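You operate a simulated robot arm through the tools that you are given. There is no shell and no other tool.

The job below is to be done with a simulated robot arm. You get a single attempt, and the scene is never put back.

## Task
Tip the rice sack into the fill hopper, then clip the lid shut.
Fine: the lift stays locked off; pull the string; the empty sack goes back on the table; both clips shut.

It is judged by the outcome, as a careful person would: the job done as asked, and still so three seconds after it is handed in. It fails if anything else is knocked over, pushed out of place, dropped, spilled or broken. A push-on lid holds only when it is set on centred and level and pressed home; a screw cap is set on level and turned clockwise until tight.

## Robot
A 7-joint arm with a two-finger parallel gripper, fixed in place. Base frame: the origin is at the foot of the arm, x ahead of it, y to its left, z up. Lengths are in m, angles in degrees, forces in N, time in s.
Its first joint turns from -166.0 to 166.0 degrees. Payload 4.4 kg.
The TCP is the grasp point between the finger pads, 0.023 m short of the fingertips. In the tool frame z runs along the fingers and y along their closing line. The gripper opens to 0.094 m. The fingers are 0.038 m wide and 0.01 m thick; the gripper's body (0.054 by 0.096 m) begins 0.039 m behind the TCP.
Orientation is that of the tool frame in the base frame, as [roll, pitch, yaw] about the fixed x, y, z axes, in that order (R = Rz(yaw) Ry(pitch) Rx(roll)). With the fingers straight down and closing along the base's y, the tool's x points along the base's -x, its y along +y and its z along -z.

## Interface
- The arm moves only by the tool step_arm. Its argument "plan" is a list of rows, each a list of 6 numbers: the shift along the base's x, y, z in m, then the turn, a rotation vector about the base's x, y, z in degrees. In form: [[x, y, z, rx, ry, rz], ...]. A call has 1 to 20 rows; each row is the pose to reach, as a shift and turn from the pose commanded when the call began. "claw" is the opening in per cent of the stroke, from 0 (shut) to 100 (fully open), set as the call begins (left out, the last holds). Rows are played at 5 a second. More than 0.05 m and 8.6 degrees between two rows, or a gripper value outside its range, and nothing of the call is played. Where a pose cannot be reached the arm comes as near as it can. A force on the tool above 80 N (or 10 N above the force at the start of the call, whichever is more), or a blocked arm, ends the call early, and 0.2 s more pass. The fingers move at their own pace (about 0.072 m/s each) and stop on an object; they squeeze with about 26 N. The grip force told is the motor's: it shows also when the fingers shut on nothing. Time passes only in rows, and 0.2 s behind the last, so rows that repeat a pose let the fingers close. The reply holds the time, the measured pose of the TCP, the force on the tool along the base axes, the opening and the grip force, in the units named above and with some noise, with the torque about the TCP (base axes, N m) and any sound that the robot's microphone picked up, and new pictures: "pictures" is both (left out), scene, wrist or none.
- Cameras (640 x 400 px; columns grow to the right, rows downward): "scene" is fixed at [0.0389, 0.4863, 1.6769]; the picture's right is [-0.23, -0.97, 0.00], its down [-0.51, 0.12, -0.85] and it looks along [0.83, -0.20, -0.53] (base axes); focal length 275 px, centre (320, 200). "wrist" rides on the gripper at [0.086, 0.016, -0.074] in the tool frame; the picture's right is [-0.18, 0.98, 0.00], its down [-0.58, -0.11, -0.81] and it looks along [-0.79, -0.15, 0.59] (tool axes); focal length 243 px, centre (320, 200). There is no depth. A picture from a camera that has moved, and an enlarged one, comes with that camera's place and axes in the base frame and with its lens. The place of the scene camera against the robot may be out by one fixed shift of up to 0.025 m in any direction.
- close_up(camera, box): a new picture of the part [left, top, right, bottom] of that camera's present view, enlarged. No time passes.
- job_done(): hands the job in; it is judged then, once.

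Places have to be worked out from the pictures, the camera data and where the tool is seen. Open the gripper and draw the arm clear of the work before you hand the job in, unless the task says otherwise.

The tools are called after "Call:" as a command line: name --pt "numbers of a row" for each row, then --argument value for the rest, lists and objects as JSON in quotes. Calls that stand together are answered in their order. step_arm: Moves the arm, as the interface text tells. Its arguments: {"type":"object","properties":{"plan":{"type":"array","items":{"type":"array","items":{"type":"number"}}},"claw":{"type":"number"},"pictures":{"type":"string","enum":["both","scene","wrist","none"]}},"required":["plan"]} The other tools are called the same way: close_up (camera, box) takes an enlarged picture of a part of a camera's view; job_done () hands the job in.

At the start:

```text
clock: 0.0
tool_pos: [0.5446, 0.2654, 1.5287]
tcp_rot: [180.0, 0.1, -180.0]
ft_force: [-0.6, 0.1, 0.8]
ft_torque: [-0.03, 0.03, 0.05]
grip_width: 0.094
finger_force: 0.0
```

scene: 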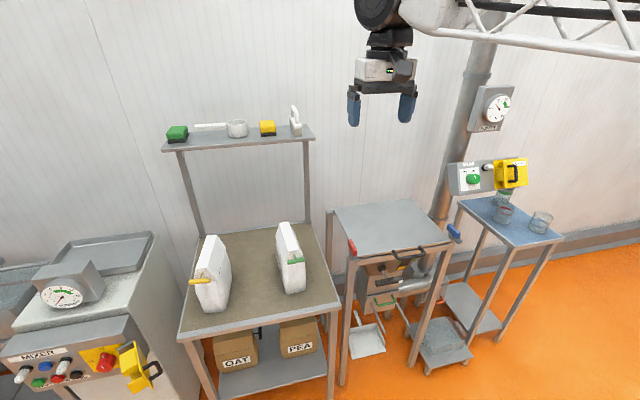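
wrist: 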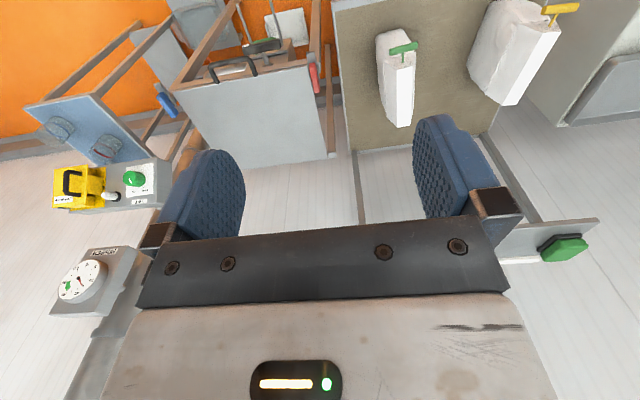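

The scene shows two white sacks on the table (one yellow-tabbed, one green-tabbed), a hopper with lid and two side clips, and a lockout box on the column. I will take enlarged pictures to read the labels before moving.

Call:
close_up --camera "scene" --box '[170, 200, 350, 320]'

Call:
close_up --camera "scene" --box '[320, 190, 480, 300]'

Call:
close_up --camera "scene" --box '[430, 70, 570, 250]'

Call:
close_up --camera "scene" --box '[0, 220, 180, 400]'

Call:
close_up --camera "scene" --box '[150, 90, 330, 170]'

Call:
close_up --camera "wrist" --box '[330, 0, 600, 160]'

Call:
close_up --camera "wrist" --box '[140, 0, 360, 180]'

```text
3.33 times, centred on (260, 260) of scene
camera zoom: at [0.0389, 0.4863, 1.6769], right [-0.23, -0.97, 0.0], down [-0.51, 0.12, -0.85], along [0.83, -0.2, -0.53], focal length 916 px, centre (520, 0)
```

zoom: 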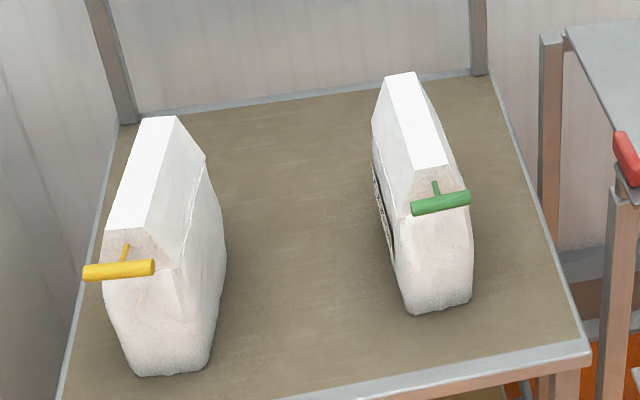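

```text
3.64 times, centred on (400, 245) of scene
camera zoom: at [0.0389, 0.4863, 1.6769], right [-0.23, -0.97, 0.0], down [-0.51, 0.12, -0.85], along [0.83, -0.2, -0.53], focal length 999 px, centre (29, 36)
```

zoom: 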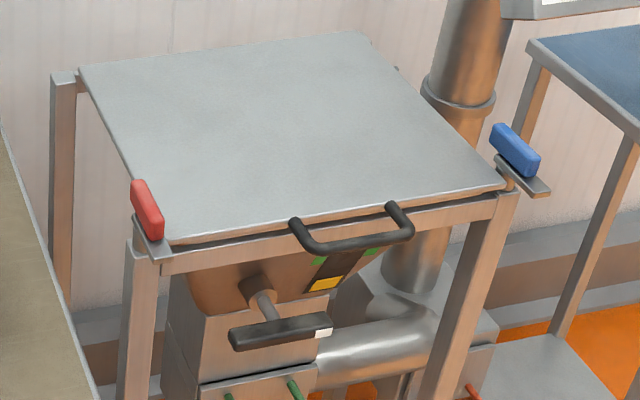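

```text
2.22 times, centred on (500, 160) of scene
camera zoom: at [0.0389, 0.4863, 1.6769], right [-0.23, -0.97, 0.0], down [-0.51, 0.12, -0.85], along [0.83, -0.2, -0.53], focal length 611 px, centre (-80, 289)
```

zoom: 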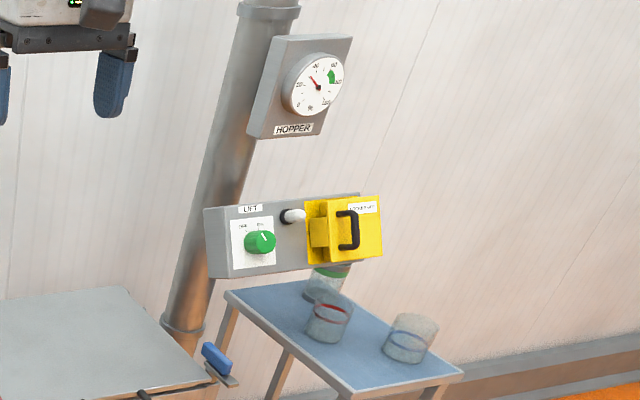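

```text
2.22 times, centred on (90, 310) of scene
camera zoom: at [0.0389, 0.4863, 1.6769], right [-0.23, -0.97, 0.0], down [-0.51, 0.12, -0.85], along [0.83, -0.2, -0.53], focal length 611 px, centre (831, -44)
```

zoom: 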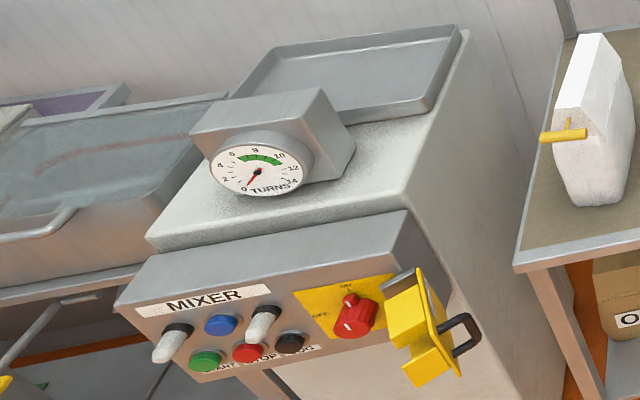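

```text
3.56 times, centred on (240, 130) of scene
camera zoom: at [0.0389, 0.4863, 1.6769], right [-0.23, -0.97, 0.0], down [-0.51, 0.12, -0.85], along [0.83, -0.2, -0.53], focal length 977 px, centre (604, 449)
```

zoom: 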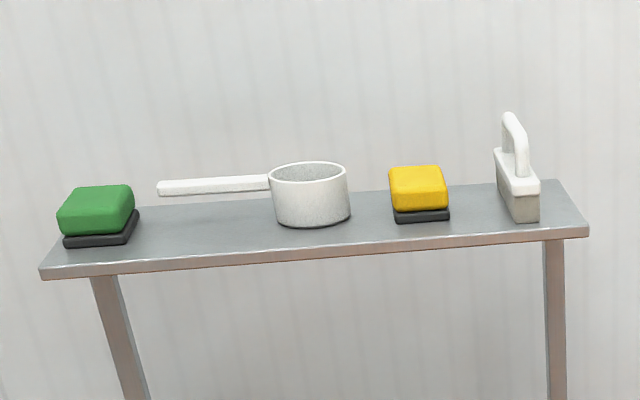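

```text
2.37 times, centred on (465, 80) of wrist
camera zoom: at [0.458, 0.2813, 1.6044], right [0.18, 0.98, 0.0], down [0.58, -0.11, 0.81], along [0.79, -0.15, -0.59], focal length 575 px, centre (-24, 484)
```

zoom: 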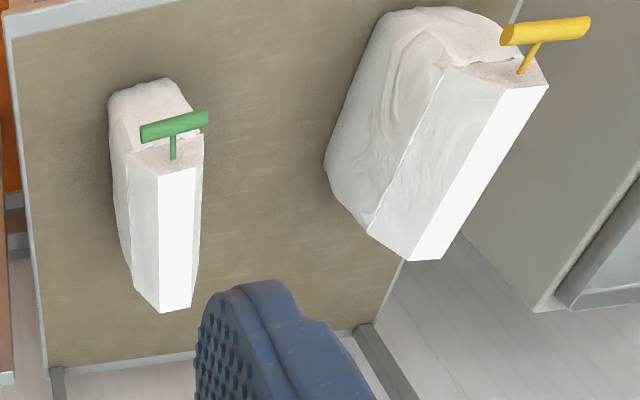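

```text
2.22 times, centred on (250, 90) of wrist
camera zoom: at [0.458, 0.2813, 1.6044], right [0.18, 0.98, 0.0], down [0.58, -0.11, 0.81], along [0.79, -0.15, -0.59], focal length 539 px, centre (476, 444)
```

zoom: 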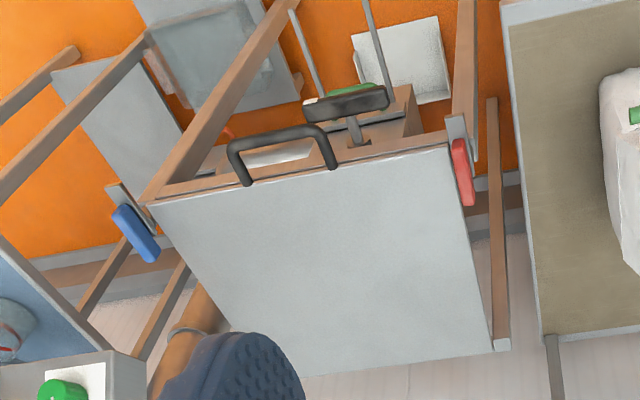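

The lid top sits near z≈0.97 and the table near z≈0.81. The green-tabbed sack has a label on its left side, so I enlarge further to read labels, and check the gate, clips and lift panel.

Call:
close_up --camera "scene" --box '[270, 215, 318, 300]'

Call:
close_up --camera "scene" --box '[185, 225, 240, 320]'

Call:
close_up --camera "scene" --box '[340, 235, 480, 370]'

Call:
close_up --camera "scene" --box '[470, 150, 540, 195]'

Call:
close_up --camera "scene" --box '[340, 230, 370, 260]'

Call:
close_up --camera "scene" --box '[440, 218, 470, 248]'

Call:
close_up --camera "scene" --box '[190, 320, 330, 400]'

Call:
close_up --camera "scene" --box '[470, 80, 520, 135]'

```text
4.71 times, centred on (294, 258) of scene
camera zoom: at [0.0389, 0.4863, 1.6769], right [-0.23, -0.97, 0.0], down [-0.51, 0.12, -0.85], along [0.83, -0.2, -0.53], focal length 1293 px, centre (442, -71)
```

zoom: 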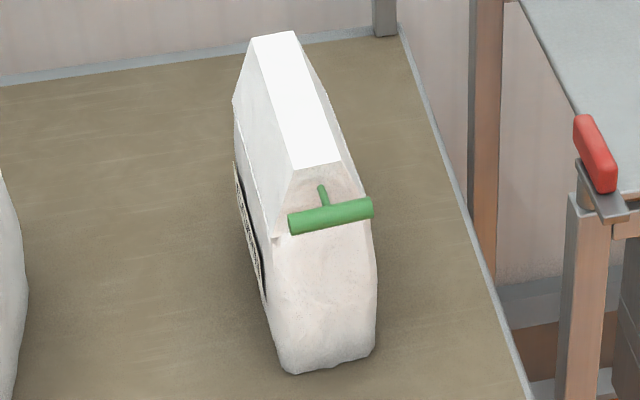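

```text
4.21 times, centred on (212, 272) of scene
camera zoom: at [0.0389, 0.4863, 1.6769], right [-0.23, -0.97, 0.0], down [-0.51, 0.12, -0.85], along [0.83, -0.2, -0.53], focal length 1157 px, centre (773, -105)
```

zoom: 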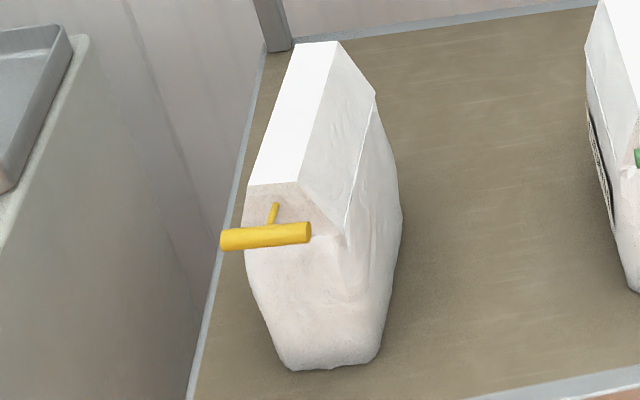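

```text
2.96 times, centred on (410, 302) of scene
camera zoom: at [0.0389, 0.4863, 1.6769], right [-0.23, -0.97, 0.0], down [-0.51, 0.12, -0.85], along [0.83, -0.2, -0.53], focal length 814 px, centre (53, -104)
```

zoom: 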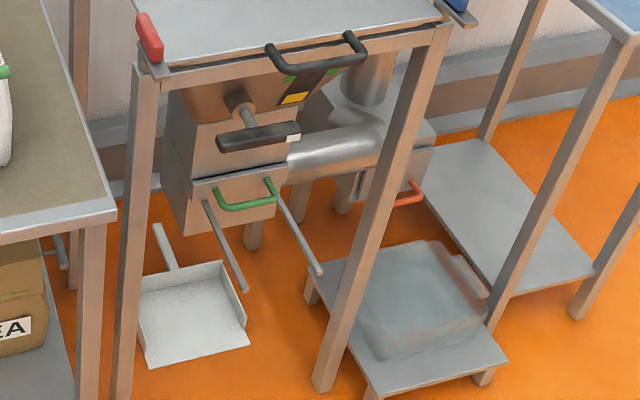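

```text
8.89 times, centred on (505, 172) of scene
camera zoom: at [0.0389, 0.4863, 1.6769], right [-0.23, -0.97, 0.0], down [-0.51, 0.12, -0.85], along [0.83, -0.2, -0.53], focal length 2442 px, centre (-1324, 444)
```

zoom: 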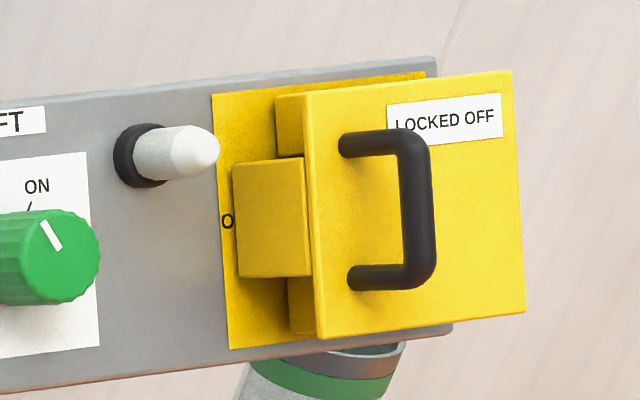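

```text
13.33 times, centred on (355, 245) of scene
camera zoom: at [0.0389, 0.4863, 1.6769], right [-0.23, -0.97, 0.0], down [-0.51, 0.12, -0.85], along [0.83, -0.2, -0.53], focal length 3663 px, centre (-147, -400)
```

zoom: 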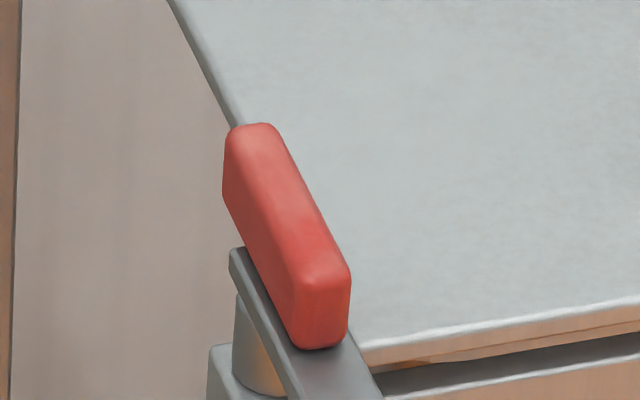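

```text
13.33 times, centred on (455, 233) of scene
camera zoom: at [0.0389, 0.4863, 1.6769], right [-0.23, -0.97, 0.0], down [-0.51, 0.12, -0.85], along [0.83, -0.2, -0.53], focal length 3663 px, centre (-1480, -240)
```

zoom: 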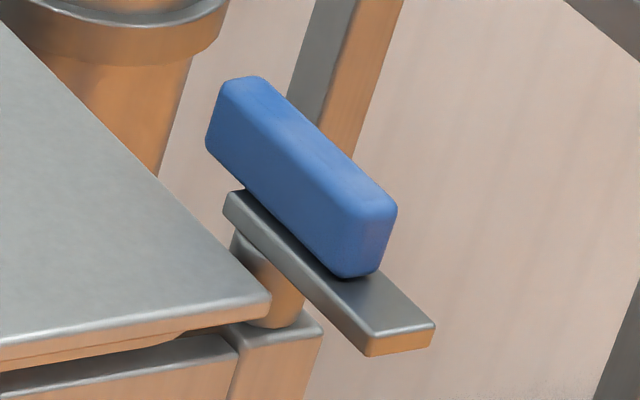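

```text
4.57 times, centred on (260, 360) of scene
camera zoom: at [0.0389, 0.4863, 1.6769], right [-0.23, -0.97, 0.0], down [-0.51, 0.12, -0.85], along [0.83, -0.2, -0.53], focal length 1256 px, centre (594, -531)
```

zoom: 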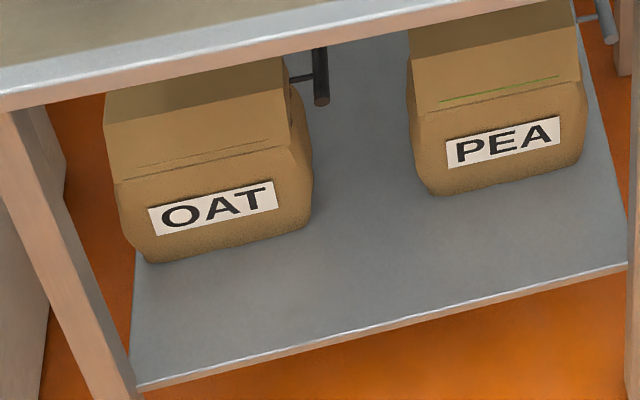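

```text
7.27 times, centred on (495, 108) of scene
camera zoom: at [0.0389, 0.4863, 1.6769], right [-0.23, -0.97, 0.0], down [-0.51, 0.12, -0.85], along [0.83, -0.2, -0.53], focal length 1998 px, centre (-953, 873)
```

zoom: 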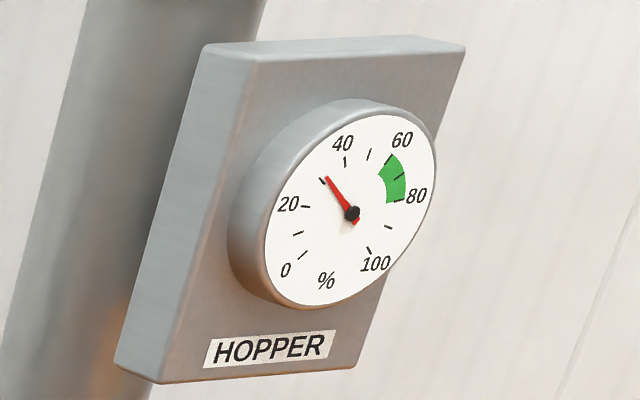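

The hopper gauge reads about 32 %, the lift is locked off (leave it), and the clips look like swivel bars on posts. I move the wrist camera to the left side of the sacks to read the labels, staying well above everything.

Call:
step_arm --pt "0.007 0.042 -0.022 0 0 -7.5" --pt "0.014 0.084 -0.044 0 0 -15" --pt "0.021 0.126 -0.066 0 0 -22.5" --pt "0.028 0.168 -0.088 0 0 -30" --pt "0.035 0.21 -0.11 0 0 -37.5" --pt "0.042 0.252 -0.132 0 0 -45" --pt "0.049 0.294 -0.154 0 0 -52.5" --pt "0.056 0.335 -0.176 0 0 -60" --claw 100

```text
clock: 1.8
tool_pos: [0.5998, 0.5999, 1.3568]
tcp_rot: [179.9, 0.0, 119.9]
ft_force: [-0.3, 0.6, 1.5]
ft_torque: [-0.03, -0.05, 0.03]
grip_width: 0.0941
finger_force: 0.0
camera wrist: at [0.5705, 0.6826, 1.4319], right [0.94, 0.33, 0.0], down [0.19, -0.56, 0.81], along [0.27, -0.76, -0.59], focal length 243 px, centre (320, 200)
```

scene: 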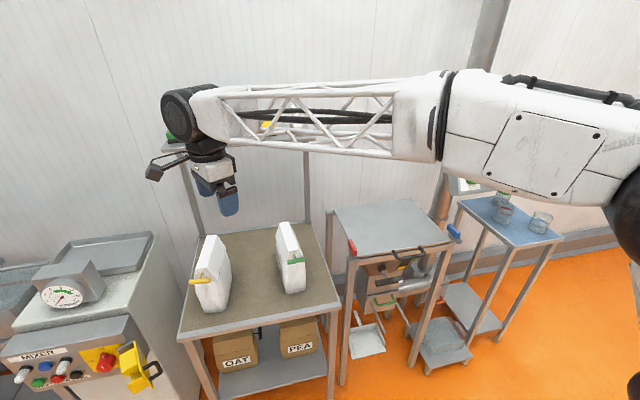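
wrist: 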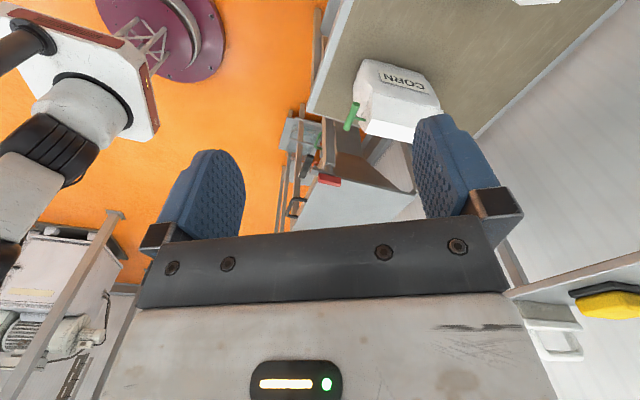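

The green-tabbed sack's label appears to read CORN. I zoom to confirm, then go round to see the yellow-tabbed sack's label.

Call:
close_up --camera "wrist" --box '[330, 40, 460, 150]'

Call:
step_arm --pt "-0.03 0.035 0.0 0 0 -4" --pt "-0.06 0.07 0.0 0 0 -8" --pt "-0.09 0.105 0.0 0 0 -12" --pt "-0.12 0.14 0.0 0 0 -16" --pt "-0.13 0.175 -0.02 0 0 -20" --pt "-0.13 0.21 -0.04 0 0 -24" --pt "-0.13 0.23 -0.06 0 0 -28"

```text
3.64 times, centred on (395, 95) of wrist
camera zoom: at [0.5705, 0.6826, 1.4319], right [0.94, 0.33, 0.0], down [0.19, -0.56, 0.81], along [0.27, -0.76, -0.59], focal length 882 px, centre (47, 582)
```

zoom: 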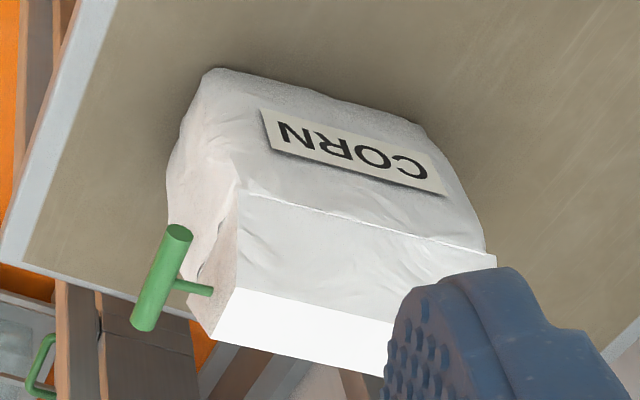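

```text
clock: 3.4
tool_pos: [0.4687, 0.8315, 1.2953]
tcp_rot: [-180.0, 0.0, 91.9]
ft_force: [-0.6, -0.4, 0.3]
ft_torque: [-0.02, 0.0, 0.02]
grip_width: 0.094
finger_force: 0.0
camera wrist: at [0.4814, 0.9182, 1.3693], right [0.99, -0.15, 0.0], down [-0.09, -0.59, 0.81], along [-0.12, -0.8, -0.59], focal length 243 px, centre (320, 200)
```

scene: 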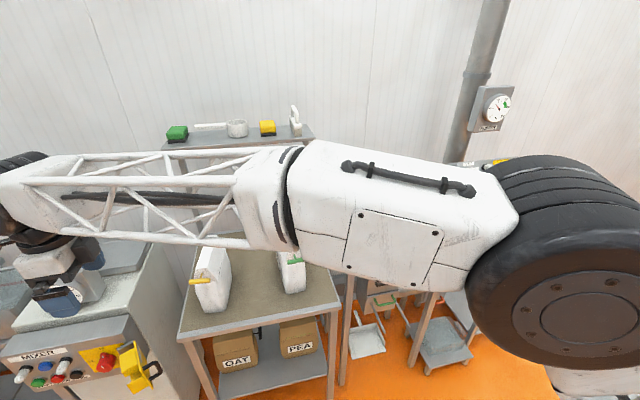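
wrist: 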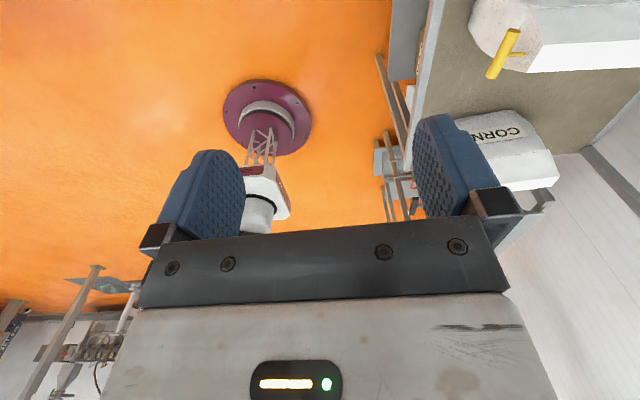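

CORN is confirmed on the green one. The yellow sack is at the upper right edge of the view, so I turn the camera back toward it.

Call:
step_arm --pt "0.0 0.01 0.01 0 0 8" --pt "0.0 0.02 0.02 0 0 16" --pt "0.0 0.03 0.03 0 0 24" --pt "0.0 0.03 0.04 0 0 32" --pictures "wrist"

```text
clock: 4.4
tool_pos: [0.4697, 0.8584, 1.3338]
tcp_rot: [-180.0, 0.1, 124.0]
ft_force: [-0.7, -0.6, 0.4]
ft_torque: [-0.03, -0.01, -0.02]
grip_width: 0.0941
finger_force: 0.0
camera wrist: at [0.434, 0.9405, 1.4092], right [0.92, 0.4, 0.0], down [0.24, -0.54, 0.81], along [0.32, -0.74, -0.59], focal length 243 px, centre (320, 200)
```

wrist: 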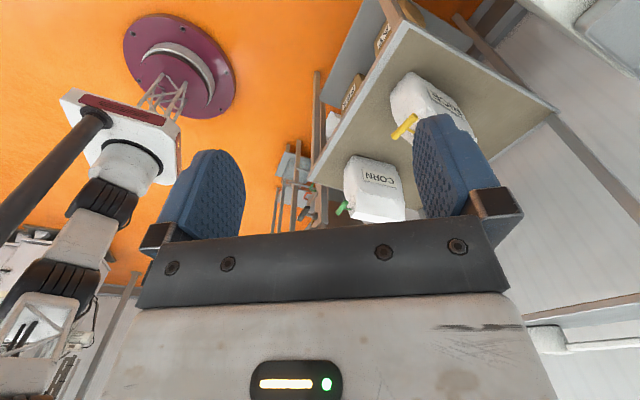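

Call:
close_up --camera "wrist" --box '[380, 60, 490, 150]'

```text
4.44 times, centred on (435, 105) of wrist
camera zoom: at [0.434, 0.9405, 1.4092], right [0.92, 0.4, 0.0], down [0.24, -0.54, 0.81], along [0.32, -0.74, -0.59], focal length 1078 px, centre (-191, 622)
```

zoom: 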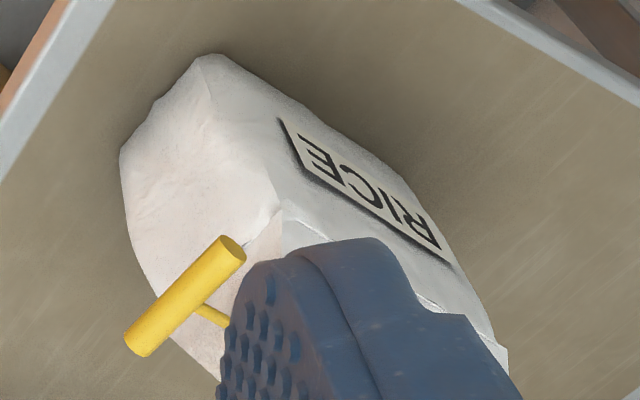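

The yellow-tabbed sack is RICE. Now I swing back to look at the hopper lid, its handle and clips from nearer.

Call:
step_arm --pt "0 -0.047 0 0 0 3.1" --pt "0 -0.094 0 0 0 6.2" --pt "0 -0.141 0 0 0 9.3" --pt "0 -0.188 0 0 0 12.4" --pt "0 -0.235 0 0 0 15.5" --pt "0 -0.282 0 0 0 18.6" --pt "0 -0.329 0 0 0 21.7" --pt "0 -0.376 0 0 0 24.8" --pt "0 -0.423 0 0 0 27.9" --pt "0 -0.47 0 0 0 31.0" --pt "0 -0.517 0 0 0 34.1" --pt "0 -0.564 0 0 0 37.2" --pt "0 -0.611 0 0 0 40.3" --pt "0 -0.658 0 0 0 43.4" --pt "0 -0.705 0 0 0 46.5" --pt "0 -0.752 0 0 0 49.6" --pt "0 -0.799 0 0 0 52.7" --pt "0 -0.846 0 0 0 56.0"

```text
clock: 8.2
tool_pos: [0.472, 0.0131, 1.3316]
tcp_rot: [-180.0, -0.1, 180.0]
ft_force: [-0.2, -0.2, -0.5]
ft_torque: [0.02, -0.01, 0.01]
grip_width: 0.094
finger_force: 0.0
camera wrist: at [0.3837, 0.0299, 1.4074], right [0.18, 0.98, 0.0], down [0.58, -0.11, 0.81], along [0.79, -0.15, -0.59], focal length 243 px, centre (320, 200)
```

scene: 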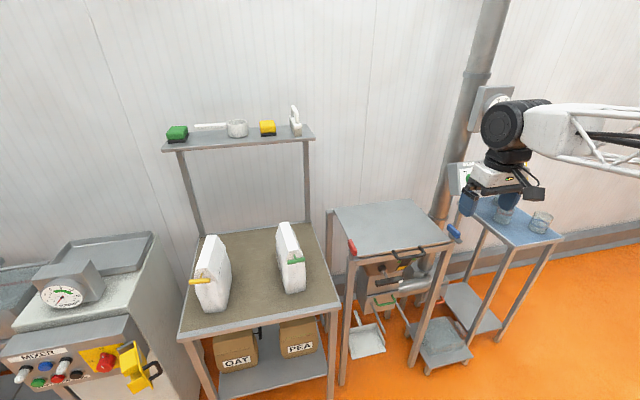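
wrist: 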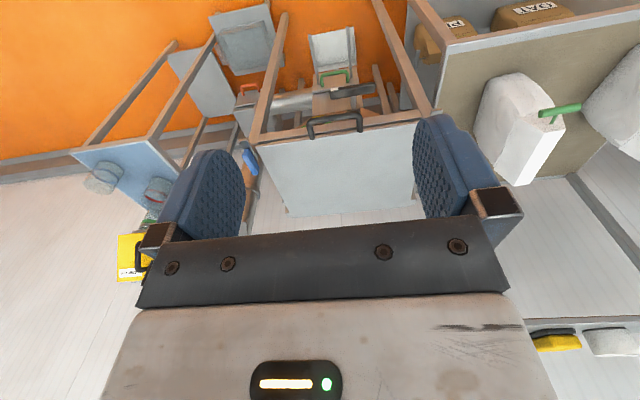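

Call:
close_up --camera "wrist" --box '[225, 60, 435, 220]'

Call:
close_up --camera "scene" --box '[325, 190, 475, 290]'

```text
2.50 times, centred on (330, 140) of wrist
camera zoom: at [0.3837, 0.0299, 1.4074], right [0.18, 0.98, 0.0], down [0.58, -0.11, 0.81], along [0.79, -0.15, -0.59], focal length 606 px, centre (295, 350)
```

zoom: 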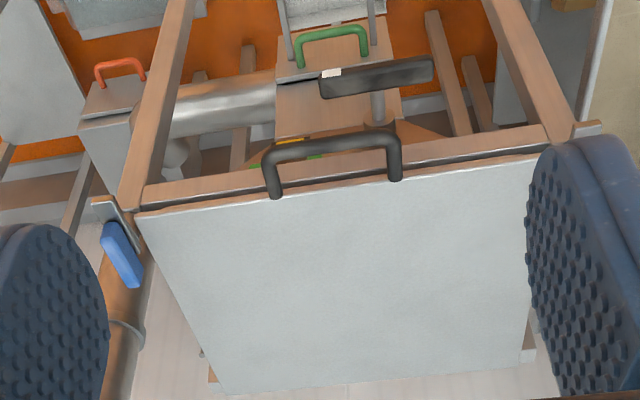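

```text
4.00 times, centred on (400, 240) of scene
camera zoom: at [0.0389, 0.4863, 1.6769], right [-0.23, -0.97, 0.0], down [-0.51, 0.12, -0.85], along [0.83, -0.2, -0.53], focal length 1099 px, centre (0, 40)
```

zoom: 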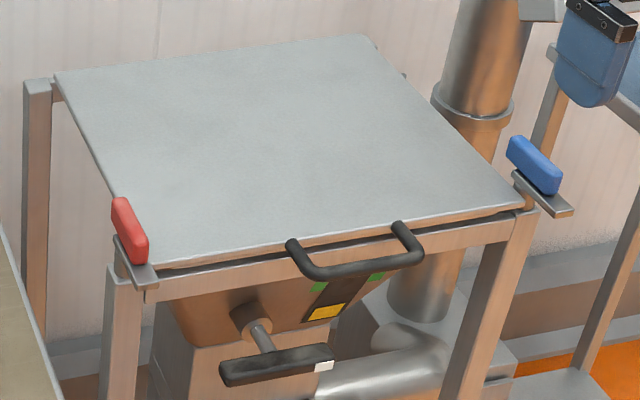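

The clips look like swivel bars parked beside the lid (open). I tilt the wrist camera down over the lid's front edge to see the clips and handle from above.

Call:
step_arm --pt "0.025 0 -0.01 0 7 0" --pt "0.05 0 -0.02 0 14 0" --pt "0.075 0 -0.03 0 21 0" --pt "0.1 0 -0.04 0 28 0" --pt "0.12 0 -0.05 0 35 0" --pt "0.14 0 -0.06 0 42 0" --pictures "wrist"

```text
clock: 9.6
tool_pos: [0.6099, 0.0139, 1.2739]
tcp_rot: [180.0, -42.0, -180.0]
ft_force: [-0.9, -1.2, -0.1]
ft_torque: [-0.02, -0.01, 0.01]
grip_width: 0.0941
finger_force: 0.1
camera wrist: at [0.5947, 0.0309, 1.3876], right [0.14, 0.98, -0.12], down [0.97, -0.11, 0.21], along [0.19, -0.15, -0.97], focal length 243 px, centre (320, 200)
```

wrist: 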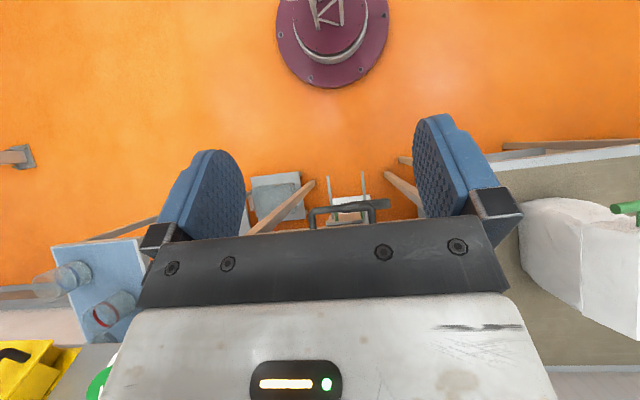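

The tilt is too steep; the gripper hides the hopper. I reduce the tilt and move forward.

Call:
step_arm --pt "0.03 0 0.0 0 -6 0" --pt "0.06 0 0.0 0 -12 0" --pt "0.09 0 0.0 0 -16 0" --pt "0.11 0 0.0 0 -18 0" --pictures "wrist"

```text
clock: 10.6
tool_pos: [0.7193, 0.0137, 1.2727]
tcp_rot: [-180.0, -23.9, -179.9]
ft_force: [0.2, -0.1, 0.2]
ft_torque: [0.0, 0.03, 0.03]
grip_width: 0.094
finger_force: 0.3
camera wrist: at [0.6704, 0.0302, 1.3765], right [0.17, 0.98, -0.07], down [0.86, -0.11, 0.5], along [0.48, -0.15, -0.86], focal length 243 px, centre (320, 200)
```

wrist: 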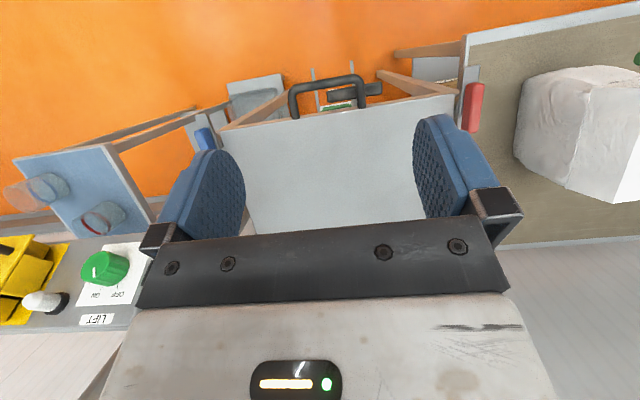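

Call:
close_up --camera "wrist" --box '[420, 60, 500, 140]'

Call:
close_up --camera "wrist" --box '[170, 80, 270, 160]'

Call:
close_up --camera "wrist" --box '[260, 50, 420, 150]'

```text
5.00 times, centred on (460, 100) of wrist
camera zoom: at [0.6704, 0.0302, 1.3765], right [0.17, 0.98, -0.07], down [0.86, -0.11, 0.5], along [0.48, -0.15, -0.86], focal length 1213 px, centre (-380, 700)
```

zoom: 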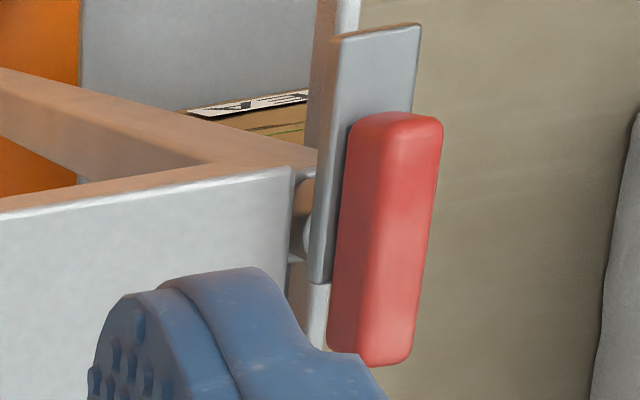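

```text
5.00 times, centred on (220, 120) of wrist
camera zoom: at [0.6704, 0.0302, 1.3765], right [0.17, 0.98, -0.07], down [0.86, -0.11, 0.5], along [0.48, -0.15, -0.86], focal length 1213 px, centre (820, 600)
```

zoom: 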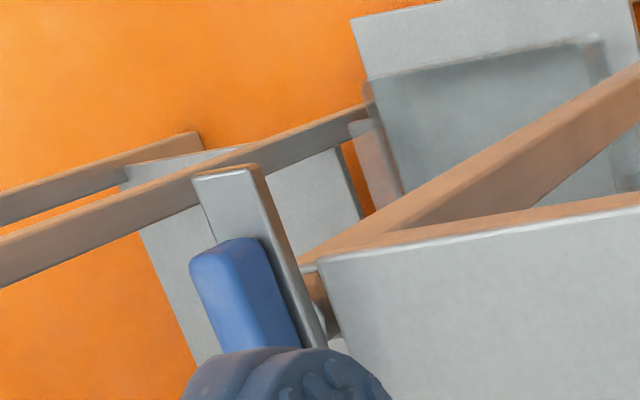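

```text
4.00 times, centred on (340, 100) of wrist
camera zoom: at [0.6704, 0.0302, 1.3765], right [0.17, 0.98, -0.07], down [0.86, -0.11, 0.5], along [0.48, -0.15, -0.86], focal length 970 px, centre (240, 600)
```

zoom: 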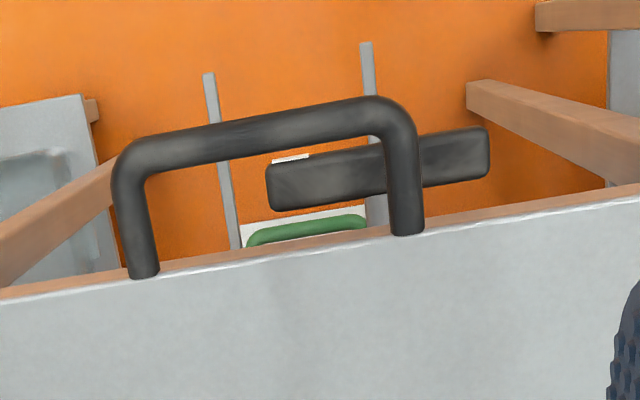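

Both clips are swung aside beside the lid, so the lid is unclipped. I check the rear edge of the lid for a hinge before opening it by its front handle.

Call:
close_up --camera "scene" --box '[325, 190, 425, 225]'

Call:
close_up --camera "scene" --box '[340, 225, 460, 300]'

```text
6.40 times, centred on (375, 208) of scene
camera zoom: at [0.0389, 0.4863, 1.6769], right [-0.23, -0.97, 0.0], down [-0.51, 0.12, -0.85], along [0.83, -0.2, -0.53], focal length 1758 px, centre (-32, 152)
```

zoom: 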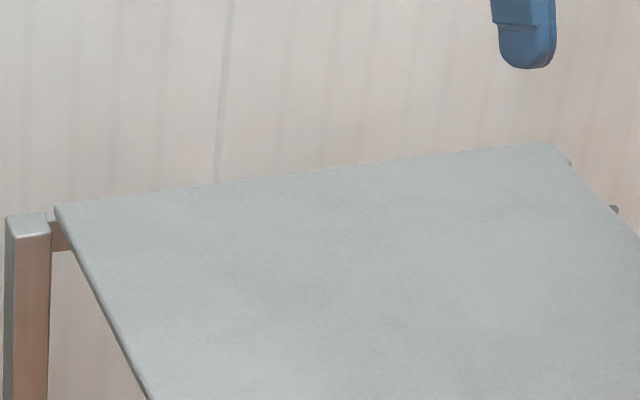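

```text
5.33 times, centred on (400, 262) of scene
camera zoom: at [0.0389, 0.4863, 1.6769], right [-0.23, -0.97, 0.0], down [-0.51, 0.12, -0.85], along [0.83, -0.2, -0.53], focal length 1465 px, centre (-107, -133)
```

zoom: 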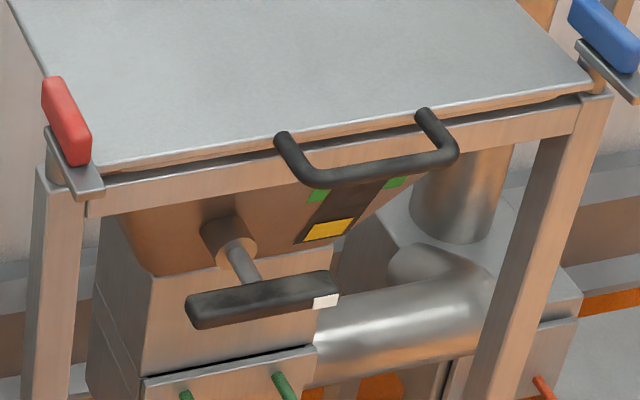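

Both clips are open and the rear side has posts, so I take the lid as hinged at the back (x≈1.06) with its grip bar near (0.696, 0.004, 0.964). I level the tool, then turn it so the fingers can close vertically on the bar.

Call:
step_arm --pt "-0.03 0 0.03 0 -8 0" --pt "-0.06 0 0.06 0 -16 0" --pt "-0.09 0 0.09 0 -24 0" --pictures "none"

Call:
step_arm --pt "0 0 0 0 0 -8.2" --pt "0 0 0 0 0 -16.4" --pt "0 0 0 0 0 -24.6" --pt "0 0 0 0 0 -32.8" --pt "0 0 0 0 0 -41" --pt "0 0 0 0 0 -49.2" --pt "0 0 0 0 0 -57.4" --pt "0 0 0 0 0 -65.6" --pt "0 0 0 0 0 -73.8" --pt "0 0 0 0 0 -82" --pt "0 0 0 0 0 -90" --pictures "none"

Call:
step_arm --pt "0.04 0 0 0 -8 0" --pt "0.08 0 0 0 -16 0" --pt "0.12 0 0 0 -24 0" --pt "0.16 0 0 0 -30 0" --pt "0.2 0 0 0 -30 0" --pt "0.24 0 0 0 -30 0" --pt "0.28 0 0 0 -30 0" --pt "0.32 0 0 0 -30 0" --pt "0.36 0 0 0 -30 0" --pt "0.39 0 0 0 -30 0"

```text
clock: 11.4
tool_pos: [0.629, 0.0137, 1.3626]
tcp_rot: [-180.0, 0.0, 180.0]
ft_force: [1.2, -0.4, -1.1]
ft_torque: [0.02, 0.04, 0.01]
grip_width: 0.094
finger_force: 0.0
```

```text
clock: 13.8
tool_pos: [0.6316, 0.0135, 1.3636]
tcp_rot: [179.9, 0.0, 89.9]
ft_force: [-0.1, -0.2, 0.0]
ft_torque: [-0.02, -0.04, 0.0]
grip_width: 0.0939
finger_force: 0.1
```

```text
clock: 16.0
tool_pos: [1.0205, 0.0143, 1.3648]
tcp_rot: [149.9, 0.0, 90.0]
ft_force: [0.2, -0.3, 0.5]
ft_torque: [0.0, -0.01, -0.01]
grip_width: 0.0942
finger_force: 0.1
camera wrist: at [0.9966, 0.1, 1.4376], right [0.85, -0.18, 0.49], down [-0.5, -0.58, 0.64], along [0.17, -0.79, -0.59], focal length 243 px, centre (320, 200)
```

scene: 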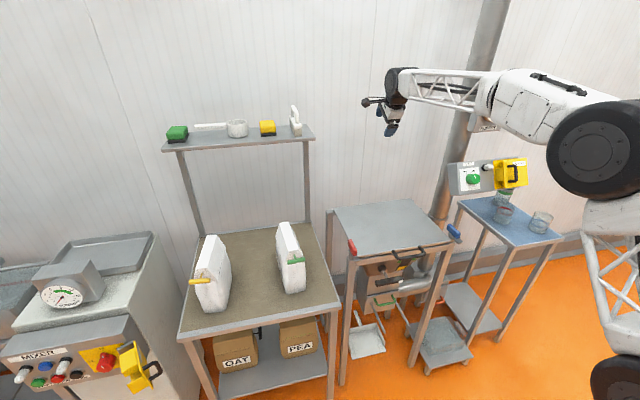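
wrist: 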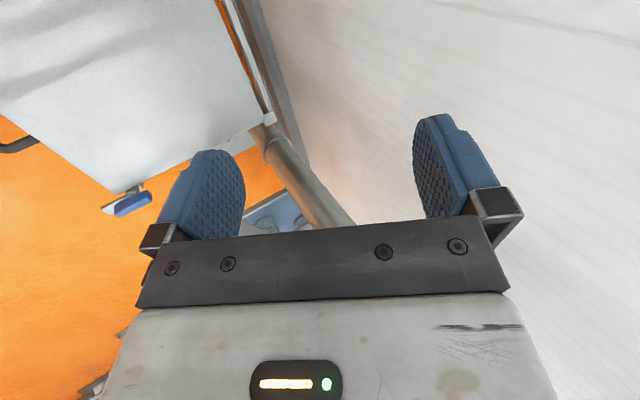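

The arm reaches (1.02, 0.01, 1.36) with the tool 60° down, so the opened lid position is reachable. I look at the rear edge for the hinge from here.

Call:
close_up --camera "wrist" --box '[60, 0, 320, 220]'

```text
1.82 times, centred on (190, 110) of wrist
camera zoom: at [0.9966, 0.1, 1.4376], right [0.85, -0.18, 0.49], down [-0.5, -0.58, 0.64], along [0.17, -0.79, -0.59], focal length 441 px, centre (556, 364)
```

zoom: 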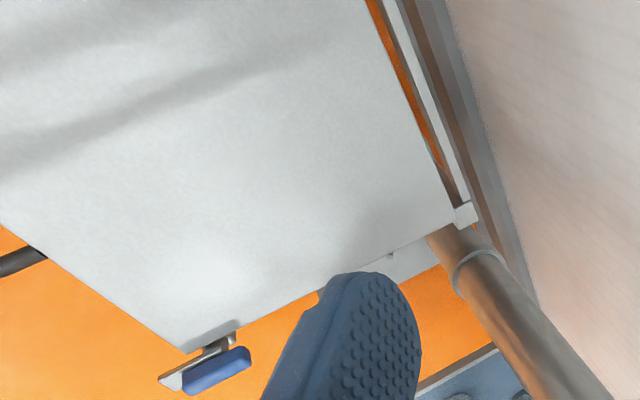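

The lid measures about x 0.745–1.065 and y −0.19–0.195. I retreat to in front of the handle, pitching the tool to 15° below horizontal so the fingers will straddle the bar above and below.

Call:
step_arm --pt "-0.042 -0.001 -0.01 0 -4.5 0" --pt "-0.084 -0.002 -0.02 0 -9 0" --pt "-0.126 -0.003 -0.03 0 -13.5 0" --pt "-0.168 -0.004 -0.05 0 -18 0" --pt "-0.21 -0.005 -0.07 0 -22.5 0" --pt "-0.252 -0.006 -0.09 0 -27 0" --pt "-0.294 -0.007 -0.11 0 -31.5 0" --pt "-0.336 -0.008 -0.13 0 -36 0" --pt "-0.378 -0.009 -0.15 0 -40.5 0" --pt "-0.415 -0.01 -0.17 0 -45 0" --pt "-0.415 -0.01 -0.21 0 -45 0" --pt "-0.415 -0.01 -0.25 0 -45 0"

```text
clock: 18.1
tool_pos: [0.7074, 0.0066, 1.0137]
tcp_rot: [126.7, 0.2, 90.1]
ft_force: [-57.5, -2.6, 72.0]
ft_torque: [0.56, 3.89, 0.8]
grip_width: 0.084
finger_force: 0.0
stopped in row 10: the force on the tool passed its limit at 465 N (the readings are from after the stop); the commanded pose is now the measured one
camera wrist: at [0.656, 0.0933, 1.0718], right [0.59, -0.18, 0.79], down [-0.71, -0.58, 0.4], along [0.39, -0.79, -0.47], focal length 243 px, centre (320, 200)
```

scene: 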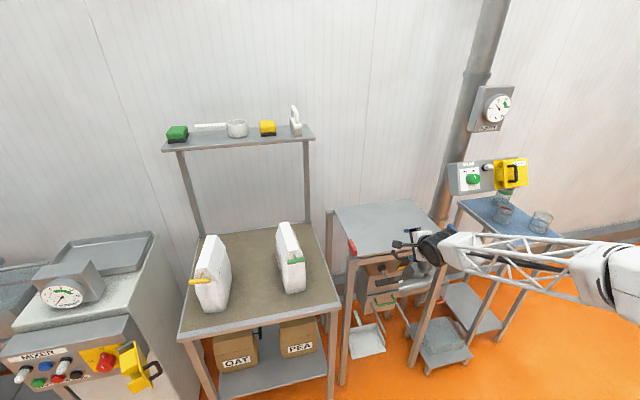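
wrist: 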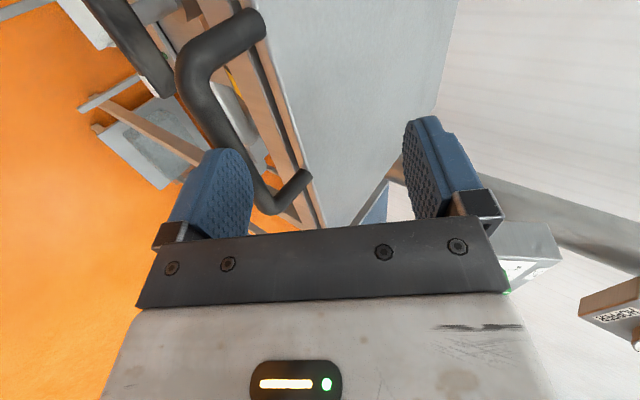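

The arm strayed from the commanded line (that pose was evidently not reachable) and a finger struck the lid handle. I ease back and up in small steps, then inspect for damage.

Call:
step_arm --pt "-0.008 0 0.012 0 0 0" --pt "-0.015 0 0.03 0 0 0" --pt "-0.02 0 0.05 0 0 0"

```text
clock: 18.9
tool_pos: [0.6862, 0.0059, 1.0576]
tcp_rot: [127.4, 0.2, 90.0]
ft_force: [-0.6, 0.8, 0.7]
ft_torque: [-0.01, 0.02, 0.01]
grip_width: 0.0941
finger_force: 0.0
camera wrist: at [0.6363, 0.0932, 1.1154], right [0.6, -0.18, 0.78], down [-0.71, -0.58, 0.4], along [0.38, -0.79, -0.47], focal length 243 px, centre (320, 200)
```

scene: 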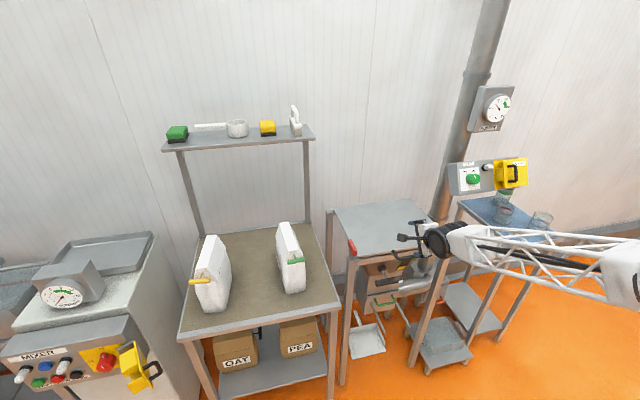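
wrist: 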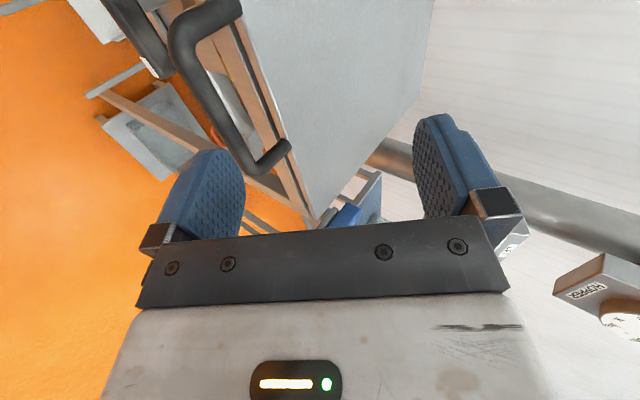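

No damage is visible and the lid has not moved; contact forces are back to zero. I step slowly to a point in front of and above the bar, keeping the 37° pitch that works, checking the pose as I go.

Call:
step_arm --pt "-0.015 0 0.0 0 0 0" --pt "-0.03 -0.001 -0.005 0 0 0" --pt "-0.045 -0.002 -0.015 0 0 0" --claw 60

```text
clock: 19.7
tool_pos: [0.6428, 0.0037, 1.0409]
tcp_rot: [127.3, 0.2, 90.1]
ft_force: [0.0, 0.3, 0.0]
ft_torque: [-0.02, -0.01, -0.02]
grip_width: 0.0564
finger_force: 0.0
camera wrist: at [0.592, 0.0909, 1.0998], right [0.6, -0.18, 0.78], down [-0.71, -0.58, 0.4], along [0.38, -0.79, -0.47], focal length 243 px, centre (320, 200)
```

scene: 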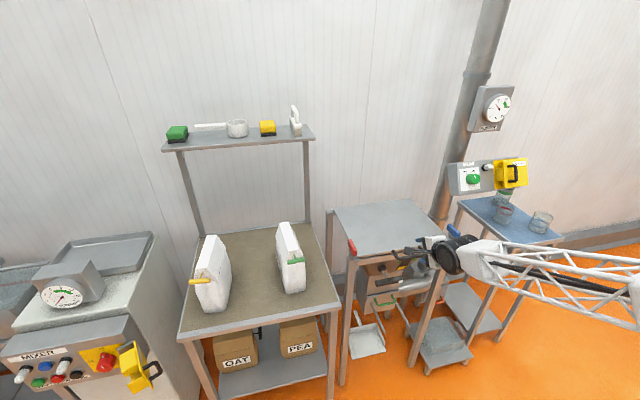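
wrist: 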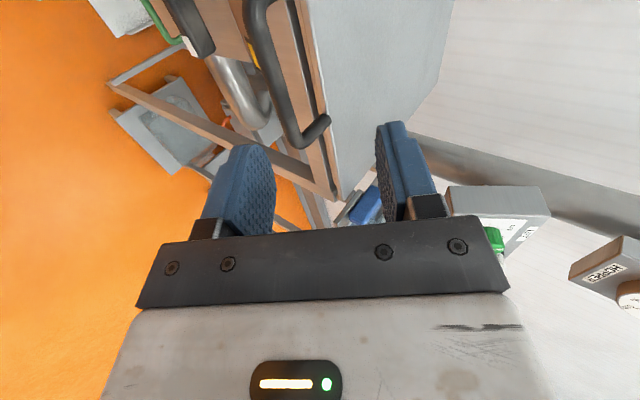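

Tracking is exact here. I shift the opening onto the bar's line, then advance along the finger direction so the bar sits between the pads.

Call:
step_arm --pt "-0.009 0 -0.011 0 0 0" --pt "-0.017 0 -0.0225 0 0 0" --pt "-0.001 0 -0.035 0 0 0" --pt "0.015 0 -0.047 0 0 0"

```text
clock: 20.7
tool_pos: [0.6562, 0.0033, 0.994]
tcp_rot: [127.3, 0.1, 90.2]
ft_force: [1.1, 0.9, -0.1]
ft_torque: [0.01, 0.0, 0.03]
grip_width: 0.0566
finger_force: 0.0
camera wrist: at [0.6056, 0.0901, 1.053], right [0.6, -0.18, 0.78], down [-0.71, -0.58, 0.4], along [0.38, -0.79, -0.47], focal length 243 px, centre (320, 200)
```

scene: 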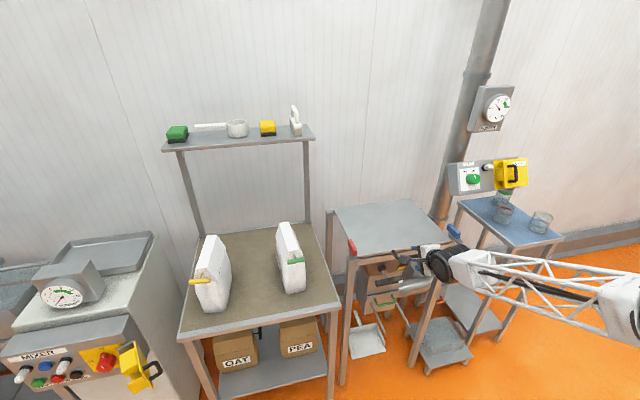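
wrist: 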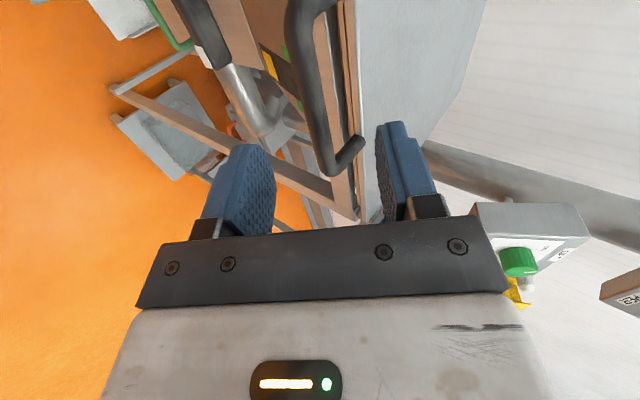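

The bar lies between the two fingers. I advance the remaining 5 cm and then close.

Call:
step_arm --pt "0.014 0 -0.0105 0 0 0" --pt "0.028 0 -0.021 0 0 0" --pt "0.041 0 -0.031 0 0 0"

```text
clock: 21.5
tool_pos: [0.6967, 0.0034, 0.9646]
tcp_rot: [127.3, 0.2, 90.1]
ft_force: [1.1, 0.2, 0.3]
ft_torque: [-0.02, -0.01, -0.03]
grip_width: 0.0562
finger_force: 0.0
camera wrist: at [0.6464, 0.091, 1.0228], right [0.6, -0.18, 0.78], down [-0.71, -0.58, 0.4], along [0.38, -0.79, -0.47], focal length 243 px, centre (320, 200)
```

scene: 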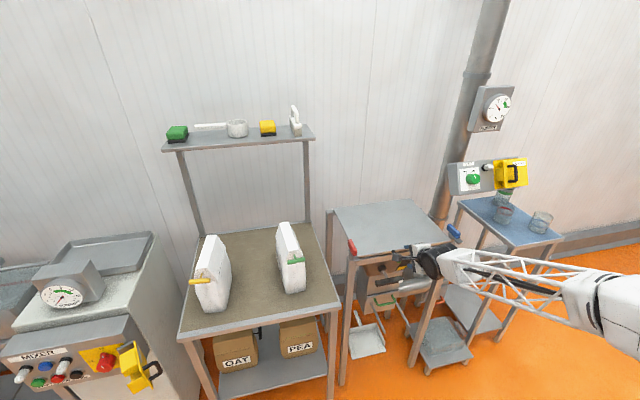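
wrist: 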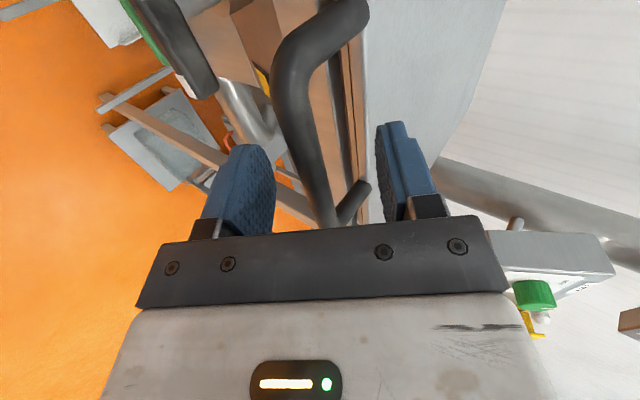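

The bar passes between the pads. I close the gripper on it.

Call:
step_arm --pt "0 0 0 0 0 0" --pt "0 0 0 0 0 0" --pt "0 0 0 0 0 0" --pt "0 0 0 0 0 0" --claw 0 --pictures "wrist"

```text
clock: 22.5
tool_pos: [0.6957, 0.0045, 0.9632]
tcp_rot: [127.4, 0.2, 90.2]
ft_force: [-28.0, -0.8, -5.7]
ft_torque: [-0.95, 0.33, 1.25]
grip_width: 0.0138
finger_force: 45.3
camera wrist: at [0.6457, 0.091, 1.022], right [0.6, -0.18, 0.78], down [-0.71, -0.58, 0.4], along [0.38, -0.79, -0.47], focal length 243 px, centre (320, 200)
```

wrist: 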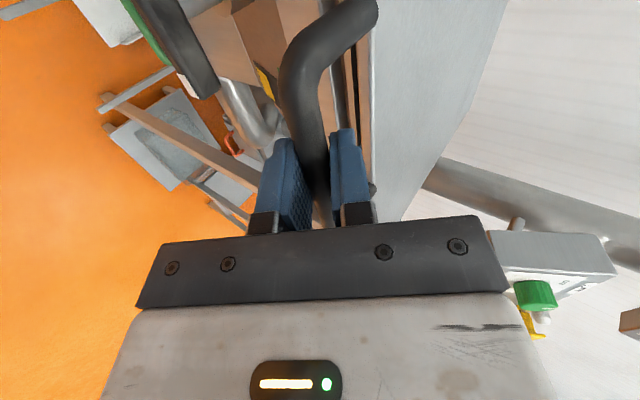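

The bar is held (13.8 mm) with a sideways bias of −28 N. I relieve that slightly and lift the first 10° along an arc about the assumed hinge line, watching the forces.

Call:
step_arm --pt "-0.002 0 0.0 0 0 0" --pt "-0.002 0 0.016 0 1 0" --pt "-0.001 0 0.032 0 2 0" --pt "0.001 0 0.048 0 3 0" --pt "0.0035 0 0.0636 0 4 0"

```text
clock: 23.7
tool_pos: [0.6998, 0.0032, 1.0244]
tcp_rot: [131.5, 0.2, 90.0]
ft_force: [32.3, 8.8, -10.8]
ft_torque: [-0.42, -0.03, 0.74]
grip_width: 0.0141
finger_force: 44.6
camera wrist: at [0.6541, 0.0906, 1.0867], right [0.65, -0.18, 0.74], down [-0.68, -0.58, 0.45], along [0.35, -0.79, -0.5], focal length 243 px, centre (320, 200)
```

scene: 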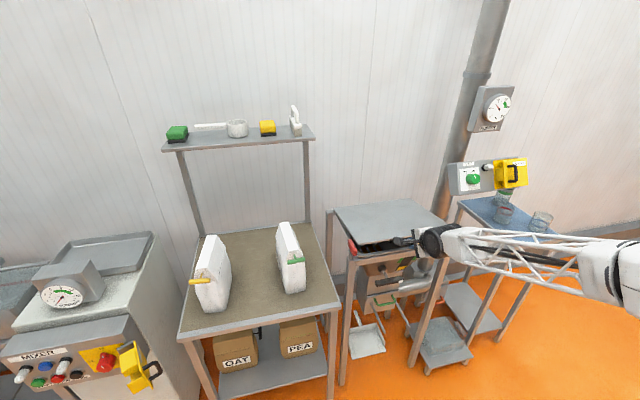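
wrist: 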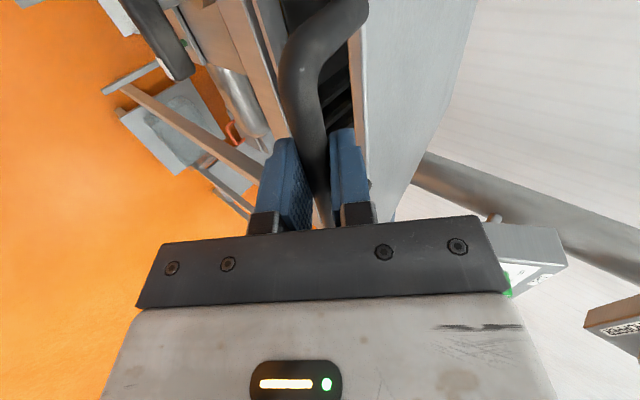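

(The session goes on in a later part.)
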